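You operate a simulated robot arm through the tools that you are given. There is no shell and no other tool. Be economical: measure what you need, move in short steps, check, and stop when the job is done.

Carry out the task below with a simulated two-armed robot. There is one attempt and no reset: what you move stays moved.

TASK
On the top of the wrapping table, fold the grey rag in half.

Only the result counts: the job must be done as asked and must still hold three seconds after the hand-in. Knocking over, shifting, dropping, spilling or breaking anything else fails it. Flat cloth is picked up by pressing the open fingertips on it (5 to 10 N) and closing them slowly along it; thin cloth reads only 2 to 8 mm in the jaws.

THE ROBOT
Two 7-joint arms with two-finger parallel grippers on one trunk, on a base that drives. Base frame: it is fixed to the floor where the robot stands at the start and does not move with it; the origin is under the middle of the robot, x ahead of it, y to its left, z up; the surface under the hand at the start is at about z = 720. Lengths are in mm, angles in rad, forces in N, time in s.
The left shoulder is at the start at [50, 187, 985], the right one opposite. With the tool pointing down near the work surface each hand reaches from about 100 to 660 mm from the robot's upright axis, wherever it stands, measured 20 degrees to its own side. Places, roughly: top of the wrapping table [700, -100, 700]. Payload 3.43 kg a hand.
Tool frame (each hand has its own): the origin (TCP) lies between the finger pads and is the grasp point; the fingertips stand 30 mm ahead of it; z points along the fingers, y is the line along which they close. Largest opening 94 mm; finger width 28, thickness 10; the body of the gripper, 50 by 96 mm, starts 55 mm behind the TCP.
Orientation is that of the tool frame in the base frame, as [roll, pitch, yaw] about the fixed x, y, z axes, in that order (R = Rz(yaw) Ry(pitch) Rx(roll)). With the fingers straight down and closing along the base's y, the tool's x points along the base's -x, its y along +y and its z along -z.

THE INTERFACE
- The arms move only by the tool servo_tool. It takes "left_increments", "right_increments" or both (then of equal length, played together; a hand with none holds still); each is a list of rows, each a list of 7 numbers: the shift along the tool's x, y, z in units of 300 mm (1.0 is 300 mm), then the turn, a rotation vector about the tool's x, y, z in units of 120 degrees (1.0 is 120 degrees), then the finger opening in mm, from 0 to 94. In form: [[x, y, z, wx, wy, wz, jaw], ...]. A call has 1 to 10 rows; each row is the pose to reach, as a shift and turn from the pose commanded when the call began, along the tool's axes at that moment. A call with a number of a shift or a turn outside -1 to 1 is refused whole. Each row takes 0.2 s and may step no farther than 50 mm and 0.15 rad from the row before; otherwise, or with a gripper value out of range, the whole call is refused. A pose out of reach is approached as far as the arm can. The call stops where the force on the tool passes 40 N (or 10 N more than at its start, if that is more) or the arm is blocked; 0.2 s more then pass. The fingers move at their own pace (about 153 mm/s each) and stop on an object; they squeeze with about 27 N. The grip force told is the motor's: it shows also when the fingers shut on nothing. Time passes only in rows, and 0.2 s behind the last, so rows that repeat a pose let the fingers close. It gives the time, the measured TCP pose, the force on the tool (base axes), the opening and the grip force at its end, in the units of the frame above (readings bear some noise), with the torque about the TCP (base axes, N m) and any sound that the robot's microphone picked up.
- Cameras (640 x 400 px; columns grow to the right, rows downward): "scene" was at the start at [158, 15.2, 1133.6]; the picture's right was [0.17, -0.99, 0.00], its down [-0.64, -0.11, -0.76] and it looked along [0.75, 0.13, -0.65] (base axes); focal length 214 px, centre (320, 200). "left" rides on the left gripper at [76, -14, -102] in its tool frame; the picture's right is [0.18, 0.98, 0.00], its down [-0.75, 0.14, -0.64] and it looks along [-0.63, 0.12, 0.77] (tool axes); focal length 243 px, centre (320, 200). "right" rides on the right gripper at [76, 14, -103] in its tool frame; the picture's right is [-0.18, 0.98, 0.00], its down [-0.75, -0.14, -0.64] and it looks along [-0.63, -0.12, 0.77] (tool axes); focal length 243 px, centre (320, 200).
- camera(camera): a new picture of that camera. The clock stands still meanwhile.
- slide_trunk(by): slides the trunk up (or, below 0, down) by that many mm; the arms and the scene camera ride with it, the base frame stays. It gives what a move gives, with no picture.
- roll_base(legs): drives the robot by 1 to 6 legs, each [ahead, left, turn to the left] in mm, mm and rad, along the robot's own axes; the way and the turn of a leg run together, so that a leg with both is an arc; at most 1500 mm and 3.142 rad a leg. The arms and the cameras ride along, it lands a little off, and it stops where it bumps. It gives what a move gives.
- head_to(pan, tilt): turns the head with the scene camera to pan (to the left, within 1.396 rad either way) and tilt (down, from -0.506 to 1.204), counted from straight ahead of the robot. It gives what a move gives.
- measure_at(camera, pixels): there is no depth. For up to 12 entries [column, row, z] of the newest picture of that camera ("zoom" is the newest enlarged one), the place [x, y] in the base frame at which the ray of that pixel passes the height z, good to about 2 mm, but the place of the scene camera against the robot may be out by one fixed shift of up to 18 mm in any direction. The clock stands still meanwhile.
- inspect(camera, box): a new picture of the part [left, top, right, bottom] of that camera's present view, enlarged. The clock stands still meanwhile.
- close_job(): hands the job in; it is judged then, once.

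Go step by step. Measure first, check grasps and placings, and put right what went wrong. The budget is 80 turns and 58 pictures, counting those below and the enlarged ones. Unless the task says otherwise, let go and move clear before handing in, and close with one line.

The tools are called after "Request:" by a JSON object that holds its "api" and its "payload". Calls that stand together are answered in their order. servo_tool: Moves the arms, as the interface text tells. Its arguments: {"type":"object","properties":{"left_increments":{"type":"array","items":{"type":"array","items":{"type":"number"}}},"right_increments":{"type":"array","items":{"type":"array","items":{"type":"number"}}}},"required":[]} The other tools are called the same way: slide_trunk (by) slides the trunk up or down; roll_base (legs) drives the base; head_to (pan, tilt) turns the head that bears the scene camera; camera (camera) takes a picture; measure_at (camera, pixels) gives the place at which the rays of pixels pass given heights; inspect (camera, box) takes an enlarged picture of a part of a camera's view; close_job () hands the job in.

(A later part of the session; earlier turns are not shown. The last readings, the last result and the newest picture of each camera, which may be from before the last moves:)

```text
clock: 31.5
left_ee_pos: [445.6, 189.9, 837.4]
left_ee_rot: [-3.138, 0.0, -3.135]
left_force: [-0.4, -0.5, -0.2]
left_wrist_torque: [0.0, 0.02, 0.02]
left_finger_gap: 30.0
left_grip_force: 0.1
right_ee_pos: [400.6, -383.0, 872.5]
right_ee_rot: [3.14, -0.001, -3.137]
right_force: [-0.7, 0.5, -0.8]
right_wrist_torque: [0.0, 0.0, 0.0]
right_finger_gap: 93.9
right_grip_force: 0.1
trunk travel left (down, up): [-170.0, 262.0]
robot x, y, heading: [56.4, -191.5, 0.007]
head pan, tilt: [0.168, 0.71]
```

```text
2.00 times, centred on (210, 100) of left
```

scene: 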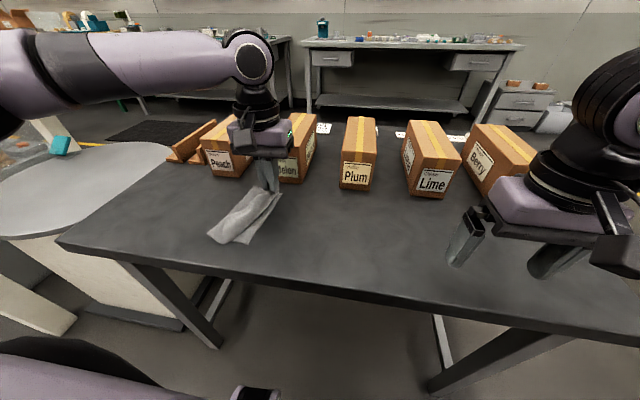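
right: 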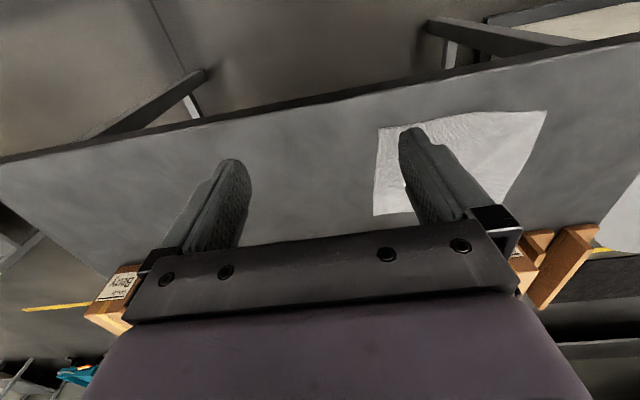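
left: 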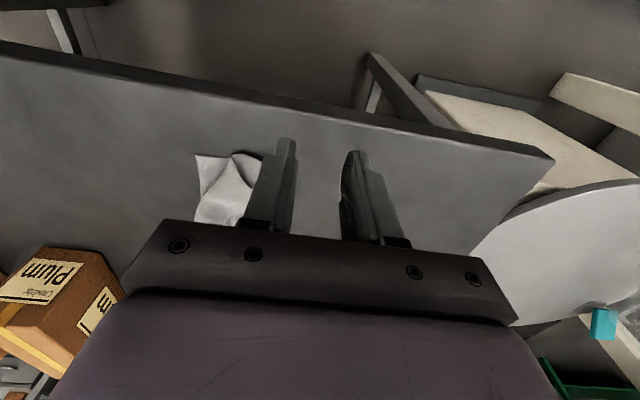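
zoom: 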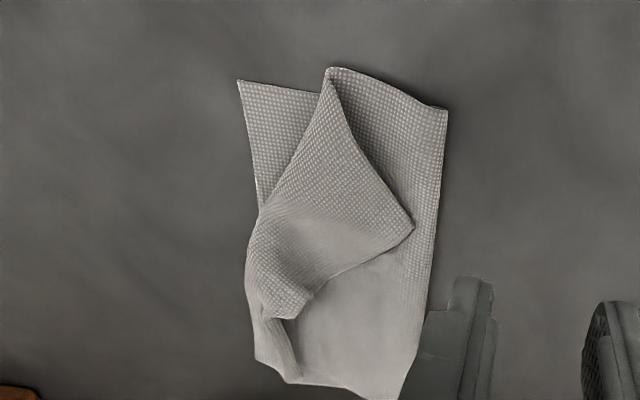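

Now clear: corner B is the triangle tip at zoom (413,228), folded back on top; it must be opened out over the pleat (330,70)–(255,230) toward A (238,80). Measure it.

Request:
{"api": "measure_at", "payload": {"camera": "zoom", "pixels": [[413, 228, 726], [330, 70, 724], [238, 80, 720], [447, 108, 722], [255, 230, 726], [310, 292, 728], [270, 310, 728], [255, 358, 722], [360, 270, 726], [365, 165, 726]]}}

```text
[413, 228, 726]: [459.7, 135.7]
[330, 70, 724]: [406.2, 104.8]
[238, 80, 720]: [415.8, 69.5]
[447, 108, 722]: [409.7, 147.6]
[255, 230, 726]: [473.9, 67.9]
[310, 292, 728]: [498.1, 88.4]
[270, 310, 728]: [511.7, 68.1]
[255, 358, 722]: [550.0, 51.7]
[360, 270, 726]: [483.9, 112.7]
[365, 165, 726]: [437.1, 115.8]
```

Reflection says B belongs near (409,45–65). I bring the left hand above the tip at (457,124) with 30 mm opening.

Request:
{"api": "servo_tool", "payload": {"left_increments": [[-0.02, -0.11, 0.05, 0, 0, 0, 30], [-0.038, -0.22, 0.1, 0, 0, 0, 30], [-0.038, -0.22, 0.2, 0, 0, 0, 30], [-0.038, -0.22, 0.24, 0, 0, 0, 30], [-0.038, -0.22, 0.24, 0, 0, 0, 30]]}}

Request:
{"api": "camera", "payload": {"camera": "left"}}

```text
clock: 32.7
left_ee_pos: [459.4, 122.3, 766.0]
left_ee_rot: [-3.139, 0.004, -3.134]
left_force: [0.3, 0.3, -0.3]
left_wrist_torque: [0.03, 0.0, 0.01]
left_finger_gap: 30.1
left_grip_force: 0.1
right_ee_pos: [400.7, -382.0, 873.0]
right_ee_rot: [3.141, 0.0, -3.136]
right_force: [0.1, 0.1, 0.5]
right_wrist_torque: [-0.01, -0.01, 0.0]
right_finger_gap: 93.9
right_grip_force: 0.0
trunk travel left (down, up): [-170.0, 262.0]
robot x, y, heading: [56.9, -192.3, 0.006]
head pan, tilt: [0.168, 0.71]
```

```text
27 pictures are left
```

left: 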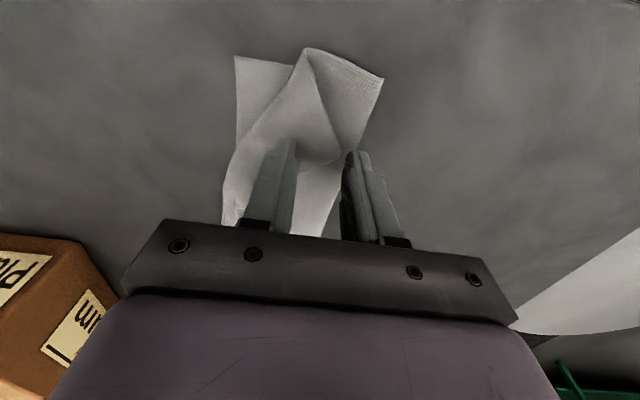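

Request:
{"api": "inspect", "payload": {"camera": "left", "box": [220, 40, 400, 240]}}

```text
2.00 times, centred on (310, 140) of left
```

zoom: 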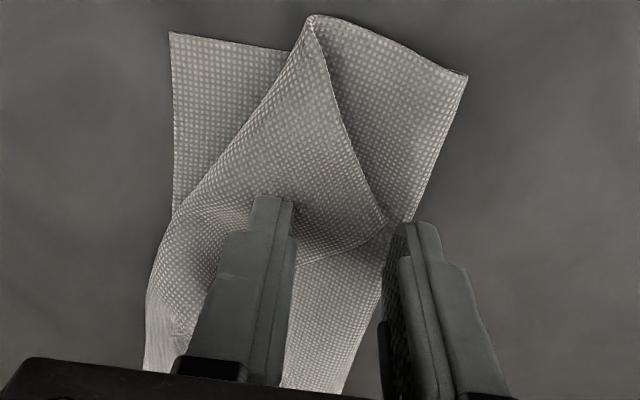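

The tip at zoom (383,222) lies just inside the outer finger. Descend to light contact.

Request:
{"api": "servo_tool", "payload": {"left_increments": [[0.005, 0, 0.025, 0, 0, 0, 30], [0.01, 0, 0.038, 0, 0, 0, 30], [0.01, 0, 0.045, 0, 0, 0, 30], [0.01, 0, 0.045, 0, 0, 0, 30]]}}

```text
clock: 33.7
left_ee_pos: [455.7, 125.0, 753.8]
left_ee_rot: [-3.139, 0.002, -3.135]
left_force: [-0.4, -0.2, 0.8]
left_wrist_torque: [0.01, 0.0, 0.0]
left_finger_gap: 30.0
left_grip_force: 0.4
right_ee_pos: [399.7, -382.6, 872.2]
right_ee_rot: [3.141, -0.001, -3.136]
right_force: [-0.6, 0.2, 0.3]
right_wrist_torque: [-0.03, 0.02, 0.0]
right_finger_gap: 93.9
right_grip_force: 0.1
trunk travel left (down, up): [-170.0, 262.0]
robot x, y, heading: [54.2, -190.8, 0.002]
head pan, tilt: [0.168, 0.71]
```

Request:
{"api": "servo_tool", "payload": {"left_increments": [[0, 0, 0.004, 0, 0, 0, 30], [0, 0, 0.007, 0, 0, 0, 30], [0, 0, 0.007, 0, 0, 0, 30]]}}

```text
clock: 34.5
left_ee_pos: [456.7, 122.9, 752.5]
left_ee_rot: [-3.139, 0.006, -3.135]
left_force: [-1.6, -0.2, 9.3]
left_wrist_torque: [-0.15, 0.05, -0.01]
left_finger_gap: 29.8
left_grip_force: 0.0
right_ee_pos: [400.3, -383.6, 873.3]
right_ee_rot: [3.141, -0.001, -3.136]
right_force: [-1.2, -0.4, -0.2]
right_wrist_torque: [0.02, 0.01, -0.01]
right_finger_gap: 94.1
right_grip_force: 0.0
trunk travel left (down, up): [-170.0, 262.0]
robot x, y, heading: [56.2, -190.4, 0.009]
head pan, tilt: [0.168, 0.71]
```

Force 9.3 N; close slowly with slight relief.

Request:
{"api": "servo_tool", "payload": {"left_increments": [[0, 0, -0.002, 0, 0, 0, 27], [0, 0, -0.003, 0, 0, 0, 24], [0, 0, -0.003, 0, 0, 0, 20], [0, 0, -0.003, 0, 0, 0, 16], [0, 0, -0.003, 0, 0, 0, 12], [0, 0, -0.003, 0, 0, 0, 8], [0, 0, -0.003, 0, 0, 0, 4], [0, 0, -0.003, 0, 0, 0, 0], [0, 0, -0.003, 0, 0, 0, 0]]}}

Request:
{"api": "inspect", "payload": {"camera": "left", "box": [220, 40, 400, 240]}}

```text
clock: 36.5
left_ee_pos: [456.0, 122.5, 752.2]
left_ee_rot: [-3.139, 0.002, -3.135]
left_force: [-0.2, -0.1, 8.4]
left_wrist_torque: [-0.08, -0.01, 0.02]
left_finger_gap: 2.9
left_grip_force: 26.9
right_ee_pos: [400.4, -383.5, 872.4]
right_ee_rot: [3.141, 0.0, -3.136]
right_force: [-0.5, 0.4, -0.1]
right_wrist_torque: [-0.01, 0.02, 0.0]
right_finger_gap: 94.2
right_grip_force: 0.1
trunk travel left (down, up): [-170.0, 262.0]
robot x, y, heading: [58.2, -194.7, 0.007]
head pan, tilt: [0.168, 0.71]
```

```text
2.00 times, centred on (310, 140) of left
```

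zoom: 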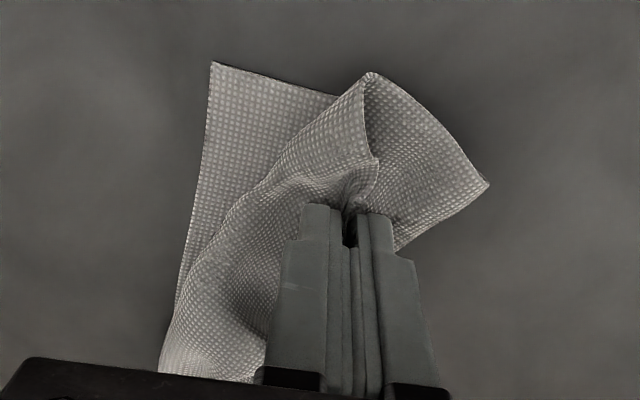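

Gap 2.9 mm; the triangle seems gripped. Lift 35 mm to see whether only the corner comes.

Request:
{"api": "servo_tool", "payload": {"left_increments": [[0, -0.01, -0.03, 0, 0, 0, 0], [0, -0.02, -0.07, 0, 0, 0, 0], [0, -0.04, -0.12, 0, 0, 0, 0]]}}

Request:
{"api": "inspect", "payload": {"camera": "left", "box": [200, 20, 420, 240]}}

Request:
{"api": "inspect", "payload": {"camera": "scene", "box": [150, 150, 310, 270]}}

```text
clock: 37.3
left_ee_pos: [457.5, 110.9, 788.0]
left_ee_rot: [-3.141, 0.004, -3.135]
left_force: [0.2, 0.6, 1.0]
left_wrist_torque: [0.01, 0.03, -0.03]
left_finger_gap: 2.7
left_grip_force: 27.0
right_ee_pos: [399.9, -383.2, 871.9]
right_ee_rot: [3.141, -0.001, -3.137]
right_force: [-0.3, 0.5, -0.1]
right_wrist_torque: [-0.04, -0.01, -0.01]
right_finger_gap: 93.9
right_grip_force: 0.2
trunk travel left (down, up): [-170.0, 262.0]
robot x, y, heading: [56.9, -193.3, 0.006]
head pan, tilt: [0.168, 0.71]
```

```text
1.82 times, centred on (310, 130) of left
```

zoom: 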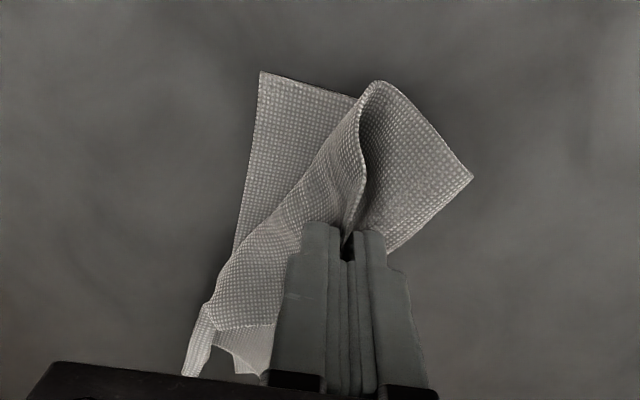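

```text
3.33 times, centred on (230, 210) of scene
```

zoom: 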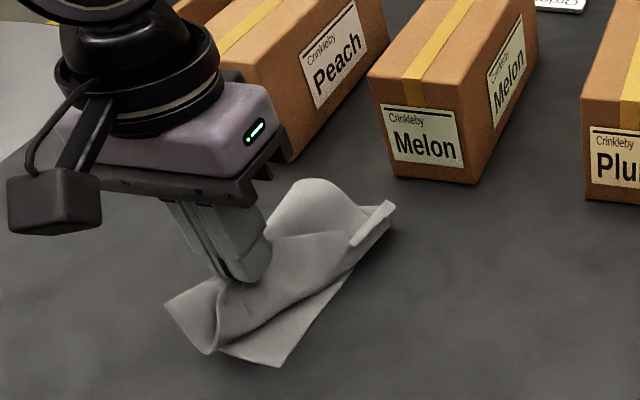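

It lifts; I carry it toward A (x −32, y −50) and check.

Request:
{"api": "servo_tool", "payload": {"left_increments": [[0.02, -0.03, -0.02, 0, 0, 0, 0], [0.045, -0.07, -0.03, 0, 0, 0, 0], [0.075, -0.12, -0.03, 0, 0, 0, 0], [0.1, -0.17, -0.01, 0, 0, 0, 0]]}}

Request:
{"api": "inspect", "payload": {"camera": "left", "box": [200, 20, 420, 240]}}

Request:
{"api": "inspect", "payload": {"camera": "scene", "box": [150, 150, 310, 270]}}

```text
clock: 38.3
left_ee_pos: [425.0, 59.8, 791.2]
left_ee_rot: [-3.14, 0.002, -3.133]
left_force: [-0.8, -0.8, 0.0]
left_wrist_torque: [-0.03, -0.02, 0.02]
left_finger_gap: 2.9
left_grip_force: 27.5
right_ee_pos: [401.1, -382.8, 872.8]
right_ee_rot: [-3.141, -0.002, -3.134]
right_force: [0.1, 0.8, 0.2]
right_wrist_torque: [0.02, 0.03, 0.03]
right_finger_gap: 94.1
right_grip_force: 0.1
trunk travel left (down, up): [-170.0, 262.0]
robot x, y, heading: [55.0, -190.4, 0.008]
head pan, tilt: [0.168, 0.71]
```

```text
1.82 times, centred on (310, 130) of left
```

zoom: 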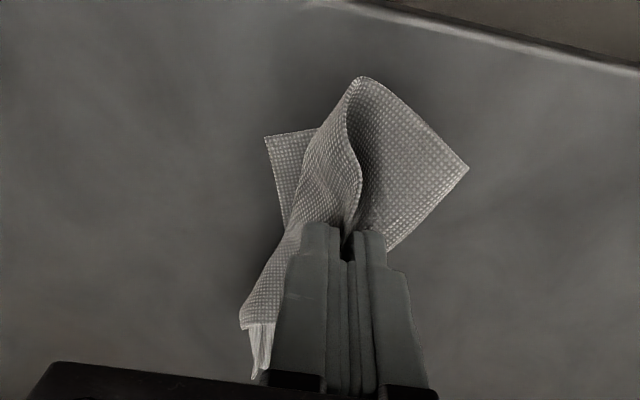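

```text
3.33 times, centred on (230, 210) of scene
```

zoom: 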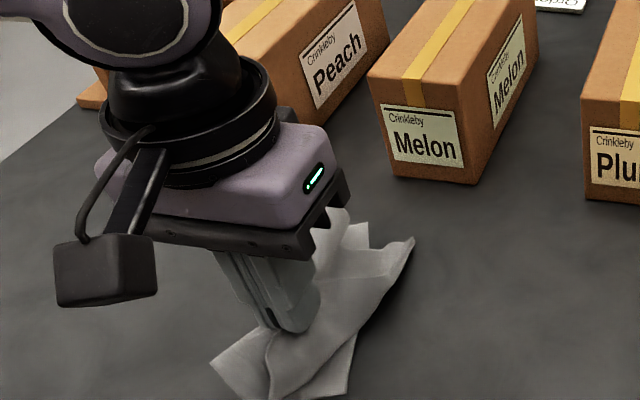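

Both layers are gripped (the pleat keeps its shape and the rag follows). I carry it back and release.

Request:
{"api": "servo_tool", "payload": {"left_increments": [[-0.03, 0.05, 0, 0, 0, 0, 0], [-0.06, 0.1, 0, 0, 0, 0, 0], [-0.1, 0.17, 0, 0, 0, 0, 0], [-0.105, 0.19, 0.05, 0, 0, 0, 0], [-0.11, 0.2, 0.1, 0, 0, 0, 0], [-0.11, 0.2, 0.11, 0, 0, 0, 10], [-0.11, 0.2, 0.11, 0, 0, 0, 25], [-0.11, 0.2, 0.11, 0, 0, 0, 30], [-0.11, 0.2, 0.02, 0, 0, 0, 30], [-0.11, 0.2, -0.1, 0, 0, 0, 30]]}}

Request:
{"api": "servo_tool", "payload": {"left_increments": [[0, 0.1, -0.05, 0, 0, 0, 30], [0, 0.2, -0.1, 0, 0, 0, 30]]}}

Request:
{"api": "inspect", "payload": {"camera": "left", "box": [100, 0, 320, 200]}}

```text
clock: 40.5
left_ee_pos: [458.8, 121.0, 820.2]
left_ee_rot: [-3.14, 0.001, -3.135]
left_force: [-1.0, -0.5, 0.4]
left_wrist_torque: [0.0, -0.02, -0.01]
left_finger_gap: 30.0
left_grip_force: 0.0
right_ee_pos: [400.3, -381.7, 872.6]
right_ee_rot: [3.14, -0.001, -3.137]
right_force: [-0.8, 0.5, 0.6]
right_wrist_torque: [-0.01, -0.01, 0.04]
right_finger_gap: 93.7
right_grip_force: 0.0
trunk travel left (down, up): [-170.0, 262.0]
robot x, y, heading: [56.4, -192.9, 0.007]
head pan, tilt: [0.168, 0.71]
```

```text
clock: 41.1
left_ee_pos: [459.0, 182.0, 851.9]
left_ee_rot: [-3.139, 0.002, -3.136]
left_force: [0.4, -0.6, 0.0]
left_wrist_torque: [-0.01, -0.04, -0.05]
left_finger_gap: 30.1
left_grip_force: 0.1
right_ee_pos: [400.1, -382.4, 872.7]
right_ee_rot: [3.141, -0.001, -3.136]
right_force: [-0.5, -0.4, 0.0]
right_wrist_torque: [-0.03, 0.01, 0.02]
right_finger_gap: 93.9
right_grip_force: 0.1
trunk travel left (down, up): [-170.0, 262.0]
robot x, y, heading: [58.7, -194.2, 0.003]
head pan, tilt: [0.168, 0.71]
```

```text
2.00 times, centred on (210, 100) of left
```

zoom: 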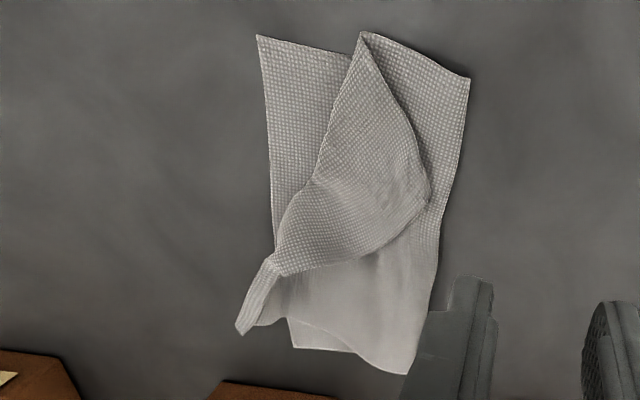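

Returned with the same shape. I'll retry with both fingers fully on the folded-back triangle (tip (430,203), vertex (360,33), pleat (300,195)) and smaller opening, so only the top layer is pinched.

Request:
{"api": "measure_at", "payload": {"camera": "zoom", "pixels": [[430, 203, 726], [360, 33, 724], [304, 190, 726], [285, 275, 728], [240, 332, 726], [258, 37, 720], [470, 78, 722], [385, 195, 726], [410, 372, 722], [292, 347, 720], [412, 140, 726], [370, 250, 726]]}}

```text
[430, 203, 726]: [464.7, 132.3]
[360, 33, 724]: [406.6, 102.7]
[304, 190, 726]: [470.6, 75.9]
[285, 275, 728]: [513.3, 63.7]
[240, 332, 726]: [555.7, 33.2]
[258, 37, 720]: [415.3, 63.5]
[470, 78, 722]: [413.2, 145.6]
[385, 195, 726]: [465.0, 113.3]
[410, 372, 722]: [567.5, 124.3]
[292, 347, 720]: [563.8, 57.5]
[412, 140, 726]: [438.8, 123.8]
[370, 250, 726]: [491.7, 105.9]
```

Triangle spans tip (465,132) to pleat (471,76). I go to (458,109) with 20 mm opening and approach to z≈757.

Request:
{"api": "servo_tool", "payload": {"left_increments": [[0, -0.12, 0.06, 0, 0, 0, 20], [0.003, -0.243, 0.12, 0, 0, 0, 20], [0.003, -0.243, 0.24, 0, 0, 0, 20], [0.003, -0.243, 0.3, 0, 0, 0, 20], [0.003, -0.243, 0.315, 0, 0, 0, 20], [0.003, -0.243, 0.322, 0, 0, 0, 20], [0.003, -0.243, 0.322, 0, 0, 0, 20]]}}

```text
clock: 42.7
left_ee_pos: [457.2, 109.4, 754.3]
left_ee_rot: [-3.141, 0.004, -3.135]
left_force: [-0.4, 0.1, 1.1]
left_wrist_torque: [0.0, 0.01, 0.01]
left_finger_gap: 20.1
left_grip_force: 0.1
right_ee_pos: [400.7, -382.9, 871.9]
right_ee_rot: [-3.141, -0.002, -3.135]
right_force: [0.8, 0.8, 0.8]
right_wrist_torque: [0.0, 0.01, -0.01]
right_finger_gap: 94.1
right_grip_force: 0.0
trunk travel left (down, up): [-170.0, 262.0]
robot x, y, heading: [57.9, -194.3, 0.009]
head pan, tilt: [0.168, 0.71]
```

Request:
{"api": "servo_tool", "payload": {"left_increments": [[0, 0, 0.003, 0, 0, 0, 20], [0, 0, 0.006, 0, 0, 0, 20], [0, 0, 0.006, 0, 0, 0, 20]]}}

```text
clock: 43.5
left_ee_pos: [457.5, 109.0, 753.2]
left_ee_rot: [-3.139, 0.006, -3.136]
left_force: [-1.9, 0.1, 2.9]
left_wrist_torque: [-0.01, 0.03, -0.01]
left_finger_gap: 19.7
left_grip_force: 0.0
right_ee_pos: [400.8, -381.9, 873.0]
right_ee_rot: [3.141, -0.001, -3.136]
right_force: [0.4, 0.8, 0.1]
right_wrist_torque: [0.02, 0.0, 0.0]
right_finger_gap: 94.0
right_grip_force: 0.0
trunk travel left (down, up): [-170.0, 262.0]
robot x, y, heading: [59.0, -189.8, 0.009]
head pan, tilt: [0.168, 0.71]
```

2.9 N; press 0.5 mm more and close slowly.

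Request:
{"api": "servo_tool", "payload": {"left_increments": [[0, 0, 0.002, 0, 0, 0, 20], [0, 0, 0.002, 0, 0, 0, 18], [0, 0, 0.002, 0, 0, 0, 15.5], [0, 0, 0.002, 0, 0, 0, 13], [0, 0, 0.002, 0, 0, 0, 10], [0, 0, 0.002, 0, 0, 0, 7], [0, 0, 0.002, 0, 0, 0, 4], [0, 0, 0.002, 0, 0, 0, 1], [0, 0, 0.002, 0, 0, 0, 0], [0, 0, 0, 0, 0, 0, 0]]}}

Request:
{"api": "servo_tool", "payload": {"left_increments": [[0.005, -0.015, -0.03, 0, 0, 0, 0], [0.01, -0.04, -0.07, 0, 0, 0, 0], [0.03, -0.07, -0.11, 0, 0, 0, 0]]}}

Request:
{"api": "inspect", "payload": {"camera": "left", "box": [200, 20, 420, 240]}}

```text
clock: 45.7
left_ee_pos: [458.8, 107.2, 753.3]
left_ee_rot: [-3.14, 0.002, -3.133]
left_force: [1.0, 0.8, 7.0]
left_wrist_torque: [-0.03, -0.1, 0.01]
left_finger_gap: 1.9
left_grip_force: 26.9
right_ee_pos: [401.4, -382.3, 872.6]
right_ee_rot: [3.139, -0.001, -3.135]
right_force: [-0.3, 0.8, -0.4]
right_wrist_torque: [0.05, 0.0, -0.03]
right_finger_gap: 94.0
right_grip_force: 0.0
trunk travel left (down, up): [-170.0, 262.0]
robot x, y, heading: [57.9, -191.2, 0.009]
head pan, tilt: [0.168, 0.71]
```

```text
clock: 46.5
left_ee_pos: [448.0, 86.0, 786.7]
left_ee_rot: [-3.139, 0.002, -3.136]
left_force: [-0.5, 0.0, 0.1]
left_wrist_torque: [0.02, -0.02, 0.02]
left_finger_gap: 1.9
left_grip_force: 27.4
right_ee_pos: [400.4, -381.9, 872.4]
right_ee_rot: [-3.141, -0.002, -3.135]
right_force: [0.3, 0.1, -0.1]
right_wrist_torque: [0.0, 0.02, 0.01]
right_finger_gap: 94.2
right_grip_force: 0.0
trunk travel left (down, up): [-170.0, 262.0]
robot x, y, heading: [56.5, -194.0, 0.007]
head pan, tilt: [0.168, 0.71]
```

```text
1.82 times, centred on (310, 130) of left
```

zoom: 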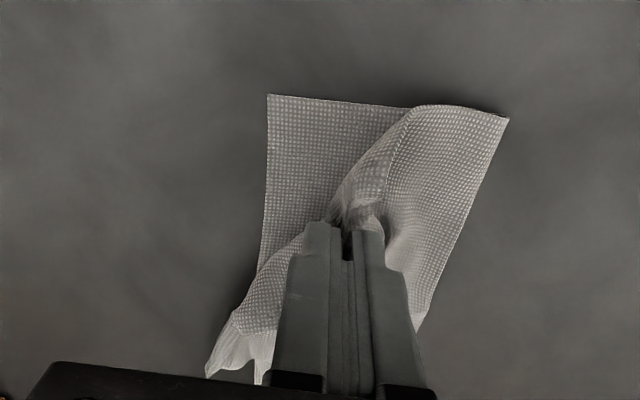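

Only the top triangle is held now (1.9 mm) and the bottom layer stayed put. I carry it over toward A, leaning slightly, then lower.

Request:
{"api": "servo_tool", "payload": {"left_increments": [[0.03, -0.04, -0.01, 0, 0, 0, 0], [0.06, -0.08, 0, -0.06, 0, 0, 0], [0.09, -0.12, 0.02, -0.12, 0, 0, 0], [0.11, -0.15, 0.05, -0.191, 0, 0, 0], [0.11, -0.16, 0.08, -0.191, 0, 0, 0], [0.11, -0.16, 0.1, -0.191, 0, 0, 0]]}}

Request:
{"api": "inspect", "payload": {"camera": "left", "box": [200, 20, 420, 240]}}

Request:
{"api": "inspect", "payload": {"camera": "scene", "box": [150, 170, 310, 290]}}

```text
clock: 47.9
left_ee_pos: [415.0, 37.8, 755.5]
left_ee_rot: [2.745, 0.003, -3.134]
left_force: [-0.4, -0.1, 1.1]
left_wrist_torque: [-0.01, 0.0, 0.01]
left_finger_gap: 1.8
left_grip_force: 26.7
right_ee_pos: [400.8, -382.3, 873.4]
right_ee_rot: [3.141, -0.002, -3.136]
right_force: [0.2, 0.2, 0.6]
right_wrist_torque: [0.01, 0.02, -0.02]
right_finger_gap: 94.1
right_grip_force: 0.1
trunk travel left (down, up): [-170.0, 262.0]
robot x, y, heading: [55.6, -191.2, 0.008]
head pan, tilt: [0.168, 0.71]
```

```text
1.82 times, centred on (310, 130) of left
```

zoom: 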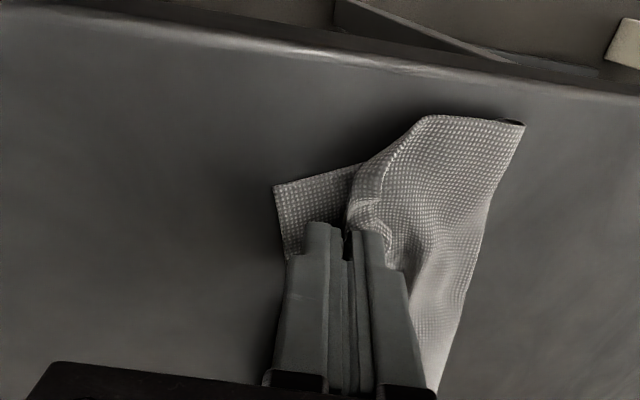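

```text
3.33 times, centred on (230, 230) of scene
```

zoom: 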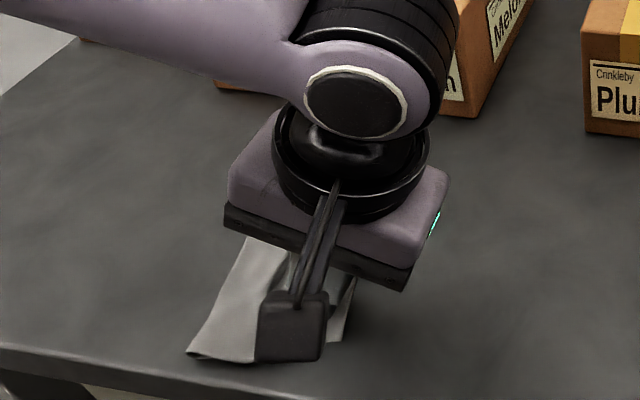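

I release and rise, then look.

Request:
{"api": "servo_tool", "payload": {"left_increments": [[0, 0, 0, 0, 0, 0, 8], [0, 0, 0, 0, 0, 0, 18], [0, 0, 0, 0, 0, 0, 24], [0, 0, -0.06, 0, 0, 0, 24], [0, 0, -0.2, 0, 0, 0, 24], [0, 0.03, -0.25, 0.06, 0, 0, 24], [-0.1, 0.16, -0.3, 0.13, 0, 0, 24], [-0.2, 0.29, -0.33, 0.191, 0, 0, 24], [-0.2, 0.42, -0.33, 0.191, 0, 0, 24]]}}

Request:
{"api": "inspect", "payload": {"camera": "left", "box": [60, 0, 320, 200]}}

```text
refused: row 7 steps farther than a row can; nothing moved
```

```text
2.00 times, centred on (190, 100) of left
```

zoom: 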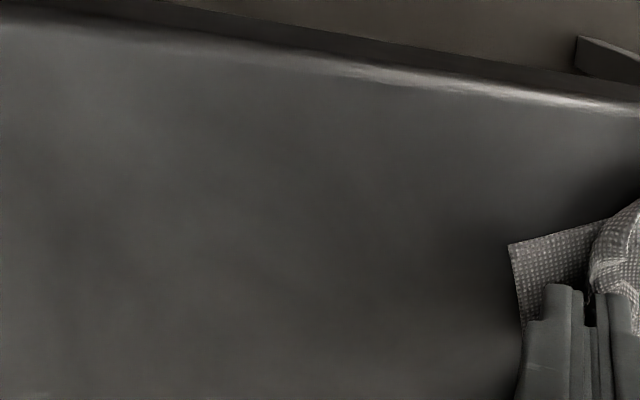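

A step was too long; I repeat with shorter ones.

Request:
{"api": "servo_tool", "payload": {"left_increments": [[0, 0, 0, 0, 0, 0, 8], [0, 0, 0, 0, 0, 0, 18], [0, 0, 0, 0, 0, 0, 24], [0, 0, -0.06, 0, 0, 0, 24], [0, 0, -0.2, 0, 0, 0, 24], [0, 0.03, -0.26, 0.06, 0, 0, 24], [-0.05, 0.13, -0.3, 0.12, 0, 0, 24], [-0.1, 0.25, -0.33, 0.191, 0, 0, 24], [-0.15, 0.37, -0.33, 0.191, 0, 0, 24], [-0.17, 0.45, -0.33, 0.191, 0, 0, 24]]}}

Request:
{"api": "inspect", "payload": {"camera": "left", "box": [80, 0, 320, 200]}}

```text
clock: 50.1
left_ee_pos: [465.5, 124.4, 899.4]
left_ee_rot: [-3.137, 0.002, -3.136]
left_force: [0.7, -0.1, 0.0]
left_wrist_torque: [0.0, 0.0, 0.0]
left_finger_gap: 24.1
left_grip_force: 0.1
right_ee_pos: [400.0, -383.0, 874.1]
right_ee_rot: [-3.141, -0.002, -3.136]
right_force: [0.1, 0.5, 0.4]
right_wrist_torque: [0.0, 0.04, 0.0]
right_finger_gap: 94.2
right_grip_force: 0.1
trunk travel left (down, up): [-170.0, 262.0]
robot x, y, heading: [53.5, -191.1, 0.006]
head pan, tilt: [0.168, 0.71]
```

```text
2.00 times, centred on (200, 100) of left
```

zoom: 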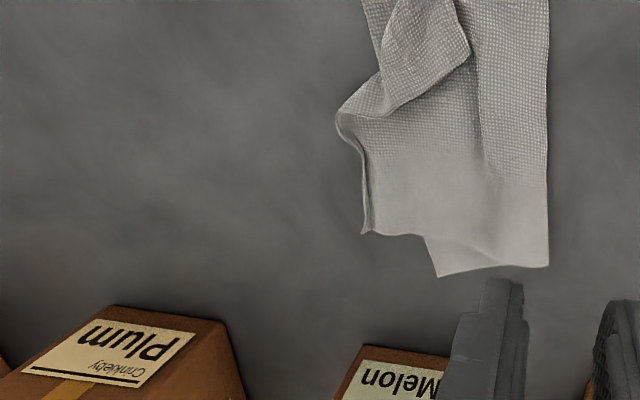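

The rag's near part is out of frame; I move the hand back 60 mm and look.

Request:
{"api": "servo_tool", "payload": {"left_increments": [[0.12, 0.08, 0.02, 0, 0, 0, 24], [0.24, 0.14, 0.05, 0, 0, 0, 24], [0.24, 0.14, 0.05, 0, 0, 0, 24]]}}

Request:
{"api": "inspect", "payload": {"camera": "left", "box": [100, 0, 340, 200]}}

```text
clock: 50.9
left_ee_pos: [396.3, 165.1, 882.9]
left_ee_rot: [-3.139, 0.003, -3.135]
left_force: [-0.1, -0.8, 0.3]
left_wrist_torque: [0.03, 0.0, 0.01]
left_finger_gap: 23.9
left_grip_force: 0.0
right_ee_pos: [400.3, -381.8, 873.0]
right_ee_rot: [3.14, -0.002, -3.137]
right_force: [0.4, 0.2, 0.3]
right_wrist_torque: [0.03, 0.04, 0.02]
right_finger_gap: 94.0
right_grip_force: 0.1
trunk travel left (down, up): [-170.0, 262.0]
robot x, y, heading: [54.0, -192.1, 0.009]
head pan, tilt: [0.168, 0.71]
```

```text
2.00 times, centred on (220, 100) of left
```

zoom: 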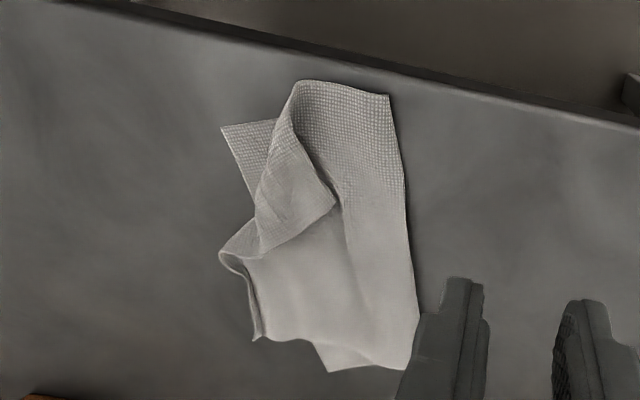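

Request:
{"api": "measure_at", "payload": {"camera": "zoom", "pixels": [[222, 127, 720], [296, 82, 724], [388, 96, 722], [337, 205, 728], [257, 215, 726], [220, 252, 726], [258, 338, 724], [328, 370, 720], [405, 370, 722], [290, 145, 728], [313, 165, 728], [265, 250, 726]]}}

```text
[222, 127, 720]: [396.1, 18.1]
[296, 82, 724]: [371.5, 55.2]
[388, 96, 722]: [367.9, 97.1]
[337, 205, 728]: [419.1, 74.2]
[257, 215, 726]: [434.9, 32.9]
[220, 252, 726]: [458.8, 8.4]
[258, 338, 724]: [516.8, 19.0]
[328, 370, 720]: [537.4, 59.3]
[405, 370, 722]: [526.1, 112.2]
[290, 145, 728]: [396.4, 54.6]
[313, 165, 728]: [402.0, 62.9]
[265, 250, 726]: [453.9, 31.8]
```

The rag slid about 45 mm toward −x/−y; pleat now (371,55)–(435,33), B tip (419,74), and its reflection falls right on A (396,18). I re-grip the triangle, closing perpendicular to the pleat, at (412,58).

Request:
{"api": "servo_tool", "payload": {"left_increments": [[-0.01, -0.1, 0.05, 0, 0, 0.05, 14], [-0.03, -0.2, 0.12, 0, 0, 0.1, 14], [-0.05, -0.29, 0.22, 0, 0, 0.1576, 14], [-0.053, -0.357, 0.32, 0, 0, 0.1576, 14], [-0.053, -0.357, 0.4, 0, 0, 0.1576, 14], [-0.053, -0.357, 0.425, 0, 0, 0.1576, 14], [-0.053, -0.357, 0.425, 0, 0, 0.1576, 14]]}}

Request:
{"api": "inspect", "payload": {"camera": "left", "box": [220, 40, 420, 240]}}

```text
clock: 52.5
left_ee_pos: [413.1, 60.1, 755.6]
left_ee_rot: [-3.14, 0.002, 2.817]
left_force: [0.0, -1.0, 0.5]
left_wrist_torque: [0.01, 0.0, 0.0]
left_finger_gap: 13.9
left_grip_force: 0.1
right_ee_pos: [400.2, -382.7, 872.6]
right_ee_rot: [3.141, -0.002, -3.136]
right_force: [0.5, -0.3, 0.8]
right_wrist_torque: [0.03, 0.01, -0.01]
right_finger_gap: 94.2
right_grip_force: 0.0
trunk travel left (down, up): [-170.0, 262.0]
robot x, y, heading: [55.2, -191.5, 0.005]
head pan, tilt: [0.168, 0.71]
```

```text
2.00 times, centred on (320, 140) of left
```

zoom: 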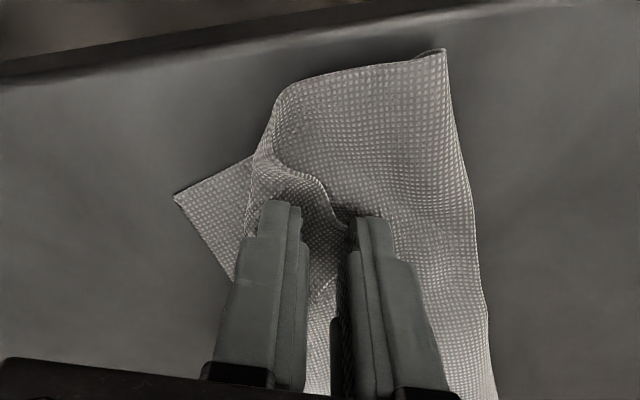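

The tip lies between the fingers; I shift inward 6 mm (tool −y) after a small raise and press lightly.

Request:
{"api": "servo_tool", "payload": {"left_increments": [[0, 0, -0.02, 0, 0, 0, 13], [0, -0.02, -0.02, 0, 0, 0, 13], [0, -0.02, 0, 0, 0, 0, 13], [0, -0.02, 0.006, 0, 0, 0, 13], [0, -0.02, 0.009, 0, 0, 0, 13], [0, -0.02, 0.009, 0, 0, 0, 13]]}}

```text
clock: 53.9
left_ee_pos: [409.4, 53.9, 753.3]
left_ee_rot: [-3.14, 0.004, 2.819]
left_force: [-0.6, 0.3, 1.0]
left_wrist_torque: [0.04, 0.03, -0.02]
left_finger_gap: 12.8
left_grip_force: 0.1
right_ee_pos: [399.3, -382.5, 872.7]
right_ee_rot: [-3.141, 0.0, -3.136]
right_force: [-0.5, -0.2, -0.1]
right_wrist_torque: [-0.01, -0.01, 0.0]
right_finger_gap: 94.0
right_grip_force: 0.1
trunk travel left (down, up): [-170.0, 262.0]
robot x, y, heading: [55.3, -194.2, 0.004]
head pan, tilt: [0.168, 0.71]
```

Request:
{"api": "servo_tool", "payload": {"left_increments": [[0, 0, 0.003, 0, 0, 0, 13], [0, 0, 0.005, 0, 0, 0, 13], [0, 0, 0.005, 0, 0, 0, 13]]}}

```text
clock: 54.7
left_ee_pos: [409.5, 53.2, 753.1]
left_ee_rot: [3.141, 0.007, 2.818]
left_force: [-0.7, 1.8, 8.2]
left_wrist_torque: [0.0, 0.06, -0.01]
left_finger_gap: 13.0
left_grip_force: 0.1
right_ee_pos: [400.0, -382.6, 873.2]
right_ee_rot: [3.14, -0.001, -3.137]
right_force: [-0.4, -0.8, -0.2]
right_wrist_torque: [0.05, 0.02, -0.02]
right_finger_gap: 94.2
right_grip_force: 0.1
trunk travel left (down, up): [-170.0, 262.0]
robot x, y, heading: [54.7, -192.1, 0.007]
head pan, tilt: [0.168, 0.71]
```

8 N: close slowly, then lift 25 mm.

Request:
{"api": "servo_tool", "payload": {"left_increments": [[0, 0, 0, 0, 0, 0, 11.5], [0, 0, 0, 0, 0, 0, 10], [0, 0, 0, 0, 0, 0, 8], [0, 0, 0, 0, 0, 0, 6], [0, 0, 0, 0, 0, 0, 4], [0, 0, 0, 0, 0, 0, 2], [0, 0, 0, 0, 0, 0, 0], [0, 0, 0, 0, 0, 0, 0], [0, -0.01, -0.04, 0, 0, 0, 0], [0, -0.02, -0.08, 0, 0, 0, 0]]}}

Request:
{"api": "inspect", "payload": {"camera": "left", "box": [220, 40, 420, 240]}}

```text
clock: 56.9
left_ee_pos: [407.6, 47.9, 776.1]
left_ee_rot: [-3.14, 0.002, 2.818]
left_force: [-0.1, -0.1, -0.4]
left_wrist_torque: [-0.01, 0.0, -0.01]
left_finger_gap: 0.1
left_grip_force: 27.2
right_ee_pos: [401.1, -382.1, 873.1]
right_ee_rot: [-3.139, -0.002, -3.137]
right_force: [0.3, -0.1, -0.1]
right_wrist_torque: [-0.01, -0.02, -0.06]
right_finger_gap: 93.9
right_grip_force: 0.0
trunk travel left (down, up): [-170.0, 262.0]
robot x, y, heading: [54.0, -193.6, 0.005]
head pan, tilt: [0.168, 0.71]
```

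```text
2.00 times, centred on (320, 140) of left
```

zoom: 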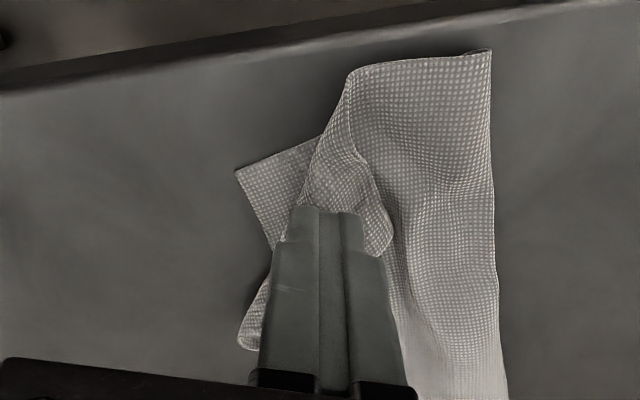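

Missed (gap 0.1). I measure the triangle again: tip (388,245), pleat vertex (350,75), pleat (285,240).

Request:
{"api": "measure_at", "payload": {"camera": "zoom", "pixels": [[390, 240, 728], [380, 257, 728], [350, 75, 726], [300, 200, 726], [285, 242, 726], [236, 172, 720], [491, 50, 722], [365, 165, 728], [243, 340, 724]]}}

```text
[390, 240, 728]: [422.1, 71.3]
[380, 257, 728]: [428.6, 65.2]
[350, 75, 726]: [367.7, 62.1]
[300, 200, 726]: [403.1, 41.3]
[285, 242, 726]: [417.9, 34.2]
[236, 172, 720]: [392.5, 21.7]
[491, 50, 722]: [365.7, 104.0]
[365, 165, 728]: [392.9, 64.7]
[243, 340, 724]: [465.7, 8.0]
```

I retry at (417,52) with 17 mm opening, pressing to about 6 N, then closing slowly.

Request:
{"api": "servo_tool", "payload": {"left_increments": [[-0.025, 0.023, 0, 0, 0, 0, 17], [-0.025, 0.023, 0.04, 0, 0, 0, 17], [-0.025, 0.023, 0.065, 0, 0, 0, 17], [-0.025, 0.023, 0.074, 0, 0, 0, 17], [-0.025, 0.023, 0.0787, 0, 0, 0, 17], [-0.025, 0.023, 0.0787, 0, 0, 0, 17]]}}

```text
clock: 58.3
left_ee_pos: [416.4, 53.4, 753.0]
left_ee_rot: [-3.14, 0.003, 2.817]
left_force: [0.3, 0.3, 0.9]
left_wrist_torque: [-0.04, 0.01, -0.01]
left_finger_gap: 16.8
left_grip_force: 0.2
right_ee_pos: [400.5, -381.9, 873.5]
right_ee_rot: [3.139, -0.002, -3.136]
right_force: [0.4, 0.4, 0.0]
right_wrist_torque: [-0.01, 0.04, 0.04]
right_finger_gap: 94.0
right_grip_force: 0.0
trunk travel left (down, up): [-170.0, 262.0]
robot x, y, heading: [58.4, -194.1, 0.009]
head pan, tilt: [0.168, 0.71]
```

Request:
{"api": "servo_tool", "payload": {"left_increments": [[0, 0, 0.004, 0, 0, 0, 17], [0, 0, 0.005, 0, 0, 0, 17], [0, 0, 0.005, 0, 0, 0, 15], [0, 0, 0.005, 0, 0, 0, 12.5], [0, 0, 0.005, 0, 0, 0, 10], [0, 0, 0.005, 0, 0, 0, 7], [0, 0, 0.005, 0, 0, 0, 4], [0, 0, 0.005, 0, 0, 0, 1], [0, 0, 0.005, 0, 0, 0, 0], [0, 0, 0.005, 0, 0, 0, 0]]}}

```text
clock: 60.5
left_ee_pos: [416.3, 51.9, 752.4]
left_ee_rot: [3.141, 0.005, 2.819]
left_force: [2.2, -0.4, 22.7]
left_wrist_torque: [-0.01, -0.07, 0.03]
left_finger_gap: 0.0
left_grip_force: 26.7
right_ee_pos: [399.4, -382.7, 872.1]
right_ee_rot: [3.141, 0.0, -3.136]
right_force: [-0.1, 0.1, 0.2]
right_wrist_torque: [-0.02, 0.0, 0.0]
right_finger_gap: 93.9
right_grip_force: 0.1
trunk travel left (down, up): [-170.0, 262.0]
robot x, y, heading: [54.3, -192.0, 0.007]
head pan, tilt: [0.168, 0.71]
```

Missed again, but the closed tips press on the triangle. I ease to a moderate force and try dragging the top layer open toward −y.

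Request:
{"api": "servo_tool", "payload": {"left_increments": [[0, 0, -0.003, 0, 0, 0, 0], [-0.006, -0.018, -0.003, 0, 0, 0, 0], [-0.012, -0.036, -0.003, 0, 0, 0, 0], [-0.02, -0.06, -0.003, 0, 0, 0, 0], [-0.028, -0.085, -0.003, 0, 0, 0, 0], [-0.037, -0.11, -0.003, 0, 0, 0, 0], [-0.037, -0.11, -0.06, 0, 0, 0, 0], [-0.037, -0.11, -0.2, 0, 0, 0, 0]]}}

Request:
{"api": "servo_tool", "payload": {"left_increments": [[0.05, 0.13, -0.05, 0, 0, -0.05, 0], [0.05, 0.26, -0.1, 0, 0, -0.1, 0], [0.05, 0.38, -0.15, 0, 0, -0.1576, 0], [0.05, 0.4, -0.15, 0, 0, -0.1576, 0]]}}

Request:
{"api": "inspect", "payload": {"camera": "left", "box": [100, 0, 340, 200]}}

```text
clock: 62.3
left_ee_pos: [414.3, 14.5, 812.2]
left_ee_rot: [-3.14, 0.002, 2.819]
left_force: [-0.5, -0.2, -0.2]
left_wrist_torque: [-0.03, -0.05, 0.0]
left_finger_gap: 0.0
left_grip_force: 26.8
right_ee_pos: [400.2, -382.1, 872.5]
right_ee_rot: [-3.141, -0.002, -3.136]
right_force: [0.9, -0.9, 0.8]
right_wrist_torque: [0.02, 0.0, -0.02]
right_finger_gap: 94.0
right_grip_force: 0.0
trunk travel left (down, up): [-170.0, 262.0]
robot x, y, heading: [56.8, -194.0, 0.005]
head pan, tilt: [0.168, 0.71]
```

```text
clock: 63.3
left_ee_pos: [443.1, 134.3, 856.2]
left_ee_rot: [-3.14, 0.002, -3.135]
left_force: [0.6, -0.2, -0.1]
left_wrist_torque: [-0.01, -0.01, -0.03]
left_finger_gap: 0.2
left_grip_force: 26.6
right_ee_pos: [401.1, -383.8, 872.1]
right_ee_rot: [-3.141, -0.002, -3.136]
right_force: [-1.2, -0.7, 0.0]
right_wrist_torque: [0.01, 0.04, 0.04]
right_finger_gap: 94.0
right_grip_force: 0.0
trunk travel left (down, up): [-170.0, 262.0]
robot x, y, heading: [60.0, -189.7, 0.009]
head pan, tilt: [0.168, 0.71]
```

```text
2.00 times, centred on (220, 100) of left
```

zoom: 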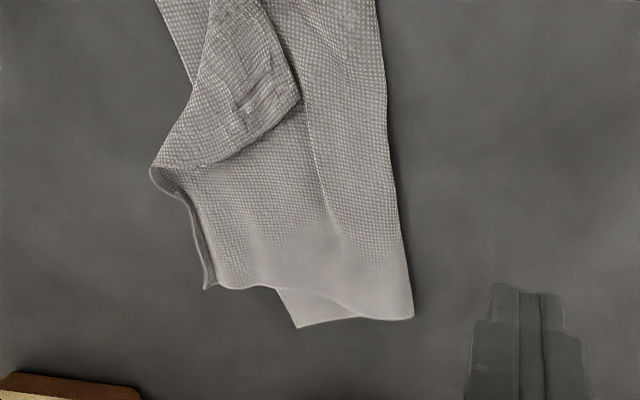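

The drag did little. I measure precisely for another 20 mm pinch, which worked before.

Request:
{"api": "measure_at", "payload": {"camera": "zoom", "pixels": [[300, 98, 727], [270, 10, 727], [210, 20, 726], [197, 90, 726], [155, 168, 726], [205, 165, 726], [255, 135, 727], [208, 288, 724], [298, 327, 720], [413, 317, 722], [377, 10, 722], [160, 5, 720]]}}

```text
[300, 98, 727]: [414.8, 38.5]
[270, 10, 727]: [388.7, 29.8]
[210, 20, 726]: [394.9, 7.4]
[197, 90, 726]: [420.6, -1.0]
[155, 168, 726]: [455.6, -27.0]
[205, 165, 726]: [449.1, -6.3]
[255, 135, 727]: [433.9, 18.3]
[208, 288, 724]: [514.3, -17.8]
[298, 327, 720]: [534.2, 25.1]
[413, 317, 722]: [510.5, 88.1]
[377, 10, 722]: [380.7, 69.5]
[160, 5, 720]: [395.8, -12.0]
```

All layers slid together (high cloth friction). The right way is to pinch just the tip as an edge: outer finger just beyond the tip (415,38), light force. Approach (412,28), yaw −0.24.

Request:
{"api": "servo_tool", "payload": {"left_increments": [[0.03, -0.1, 0.05, 0, 0, 0.04, 30], [0.06, -0.2, 0.12, 0, 0, 0.08, 30], [0.09, -0.3, 0.2, 0, 0, 0.1146, 30], [0.102, -0.355, 0.29, 0, 0, 0.1146, 30], [0.102, -0.355, 0.325, 0, 0, 0.1146, 30], [0.102, -0.355, 0.338, 0, 0, 0.1146, 30], [0.102, -0.355, 0.342, 0, 0, 0.1146, 30], [0.102, -0.355, 0.342, 0, 0, 0.1146, 30]]}}

Request:
{"api": "inspect", "payload": {"camera": "left", "box": [220, 40, 420, 240]}}

```text
clock: 65.1
left_ee_pos: [409.2, 29.4, 755.0]
left_ee_rot: [-3.14, 0.003, 2.908]
left_force: [-0.2, 0.3, 1.6]
left_wrist_torque: [0.0, 0.03, 0.0]
left_finger_gap: 30.1
left_grip_force: 0.1
right_ee_pos: [400.4, -381.6, 871.7]
right_ee_rot: [-3.141, -0.002, -3.136]
right_force: [-0.5, -0.5, -0.1]
right_wrist_torque: [0.01, 0.0, 0.01]
right_finger_gap: 93.9
right_grip_force: 0.0
trunk travel left (down, up): [-170.0, 262.0]
robot x, y, heading: [53.3, -189.9, 0.002]
head pan, tilt: [0.168, 0.71]
```

```text
2.00 times, centred on (320, 140) of left
```

zoom: 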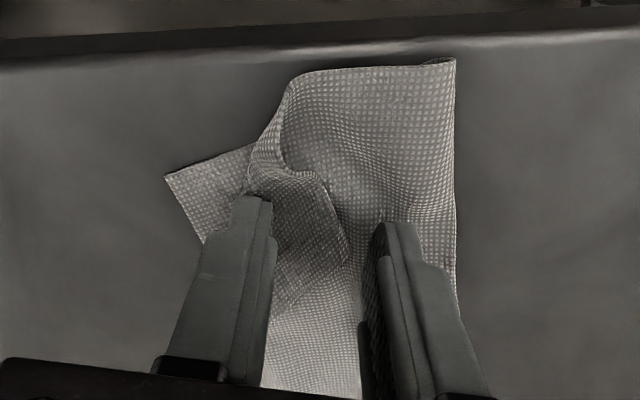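

The tip (345,262) lies between the fingers. Press about 1.3 mm more with small x correction and close slowly.

Request:
{"api": "servo_tool", "payload": {"left_increments": [[-0.013, 0, 0.003, 0, 0, 0, 30], [-0.013, 0, 0.005, 0, 0, 0, 28], [-0.013, 0, 0.005, 0, 0, 0, 25], [-0.013, 0, 0.005, 0, 0, 0, 21], [-0.013, 0, 0.005, 0, 0, 0, 17], [-0.013, 0, 0.004, 0, 0, 0, 13], [-0.013, 0, 0.004, 0, 0, 0, 9], [-0.013, 0, 0.004, 0, 0, 0, 5], [-0.013, 0, 0.004, 0, 0, 0, 1], [-0.013, 0, 0.004, 0, 0, 0, 0]]}}

Request:
{"api": "servo_tool", "payload": {"left_increments": [[0, 0, 0, 0, 0, 0, 0], [0, 0, -0.04, 0, 0, 0, 0], [0, -0.02, -0.09, 0, 0, 0, 0]]}}

Request:
{"api": "inspect", "payload": {"camera": "left", "box": [220, 40, 420, 240]}}

```text
clock: 67.3
left_ee_pos: [413.0, 28.4, 754.2]
left_ee_rot: [-3.138, 0.002, 2.908]
left_force: [1.0, -0.6, 0.5]
left_wrist_torque: [-0.03, 0.0, 0.02]
left_finger_gap: 2.0
left_grip_force: 27.4
right_ee_pos: [400.8, -382.7, 872.3]
right_ee_rot: [-3.14, -0.001, -3.137]
right_force: [0.1, 0.0, -0.4]
right_wrist_torque: [0.03, -0.01, 0.03]
right_finger_gap: 94.1
right_grip_force: 0.0
trunk travel left (down, up): [-170.0, 262.0]
robot x, y, heading: [55.4, -190.2, 0.005]
head pan, tilt: [0.168, 0.71]
```

```text
clock: 68.1
left_ee_pos: [411.9, 21.7, 781.4]
left_ee_rot: [-3.14, 0.005, 2.911]
left_force: [0.3, -0.4, 0.6]
left_wrist_torque: [0.03, 0.0, 0.02]
left_finger_gap: 1.9
left_grip_force: 27.4
right_ee_pos: [401.3, -382.3, 872.7]
right_ee_rot: [3.141, -0.002, -3.136]
right_force: [0.7, -0.1, -0.3]
right_wrist_torque: [0.05, -0.01, -0.01]
right_finger_gap: 94.1
right_grip_force: 0.1
trunk travel left (down, up): [-170.0, 262.0]
robot x, y, heading: [54.4, -192.3, 0.005]
head pan, tilt: [0.168, 0.71]
```

```text
2.00 times, centred on (320, 140) of left
```

zoom: 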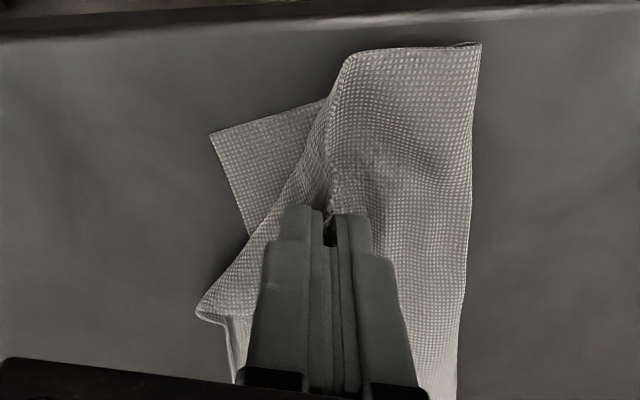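

The tip is held as a single layer (1.9 mm). I carry it up and over the pleat toward A with a lean, then lower.

Request:
{"api": "servo_tool", "payload": {"left_increments": [[0.002, -0.02, -0.04, 0, 0, 0, 0], [0.004, -0.042, -0.067, 0, 0, 0, 0], [0.004, -0.08, -0.06, -0.04, 0, 0, 0], [0.004, -0.115, -0.045, -0.1, 0, 0, 0], [0.004, -0.137, -0.01, -0.16, 0, 0, 0], [0.003, -0.137, 0.03, -0.2, 0, 0, 0], [0.006, -0.12, 0.065, -0.23, 0, 0, 0], [0.009, -0.108, 0.083, -0.23, 0, 0, 0], [0.009, -0.108, 0.083, -0.23, 0, 0, 0]]}}

Request:
{"api": "inspect", "payload": {"camera": "left", "box": [220, 40, 420, 240]}}

```text
clock: 70.1
left_ee_pos: [397.3, 28.1, 771.9]
left_ee_rot: [2.663, 0.003, 2.909]
left_force: [-0.2, 0.0, -0.4]
left_wrist_torque: [-0.07, 0.02, 0.01]
left_finger_gap: 1.9
left_grip_force: 27.1
left hand out of reach, approached as far as the arm can: row 5, 6, 7, 8, 9
right_ee_pos: [400.4, -382.0, 873.0]
right_ee_rot: [-3.141, -0.001, -3.136]
right_force: [-0.3, 0.0, 0.4]
right_wrist_torque: [-0.03, -0.03, 0.0]
right_finger_gap: 94.0
right_grip_force: 0.0
trunk travel left (down, up): [-170.0, 262.0]
robot x, y, heading: [57.4, -194.6, 0.006]
head pan, tilt: [0.168, 0.71]
```

```text
2.00 times, centred on (320, 140) of left
```

zoom: 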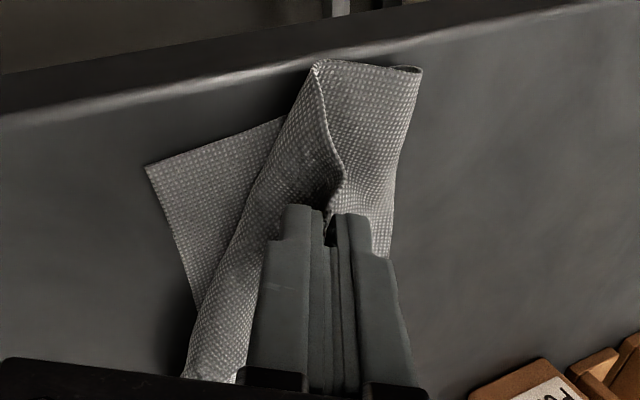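

Reach-limited again by the lean; the tip is still held. I roll the base −60 mm in y to carry it over.

Request:
{"api": "roll_base", "payload": {"legs": [[0, -65, 0]]}}

Request:
{"api": "inspect", "payload": {"camera": "left", "box": [220, 40, 420, 240]}}

```text
clock: 71.3
left_ee_pos: [397.6, -34.5, 773.0]
left_ee_rot: [2.663, 0.003, 2.909]
left_force: [0.0, -0.6, 0.8]
left_wrist_torque: [-0.06, -0.02, 0.04]
left_finger_gap: 2.0
left_grip_force: 26.8
right_ee_pos: [399.1, -446.3, 872.1]
right_ee_rot: [3.141, -0.001, -3.136]
right_force: [0.7, -0.3, -0.2]
right_wrist_torque: [0.02, -0.02, 0.0]
right_finger_gap: 94.1
right_grip_force: 0.1
trunk travel left (down, up): [-170.0, 262.0]
robot x, y, heading: [56.5, -253.0, 0.008]
head pan, tilt: [0.168, 0.71]
```

```text
2.00 times, centred on (320, 140) of left
```

zoom: 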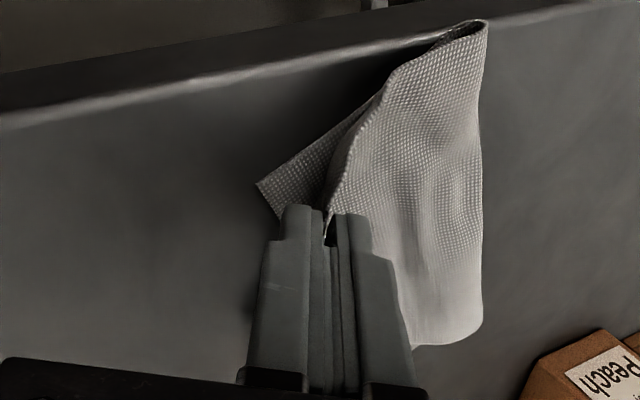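

The pleat has opened: the near edge now runs straight to the jaws. I measure A (258,183), and the crease corner (485,22) against the table edge.

Request:
{"api": "measure_at", "payload": {"camera": "zoom", "pixels": [[258, 183, 720], [483, 22, 724], [440, 38, 722], [100, 105, 720], [560, 5, 720], [415, 345, 722], [470, 335, 724], [340, 180, 740]]}}

```text
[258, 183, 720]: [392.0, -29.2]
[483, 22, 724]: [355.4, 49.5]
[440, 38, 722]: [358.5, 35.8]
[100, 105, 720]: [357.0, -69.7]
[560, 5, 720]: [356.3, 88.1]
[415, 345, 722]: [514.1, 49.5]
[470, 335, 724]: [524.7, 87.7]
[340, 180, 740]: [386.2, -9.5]
```

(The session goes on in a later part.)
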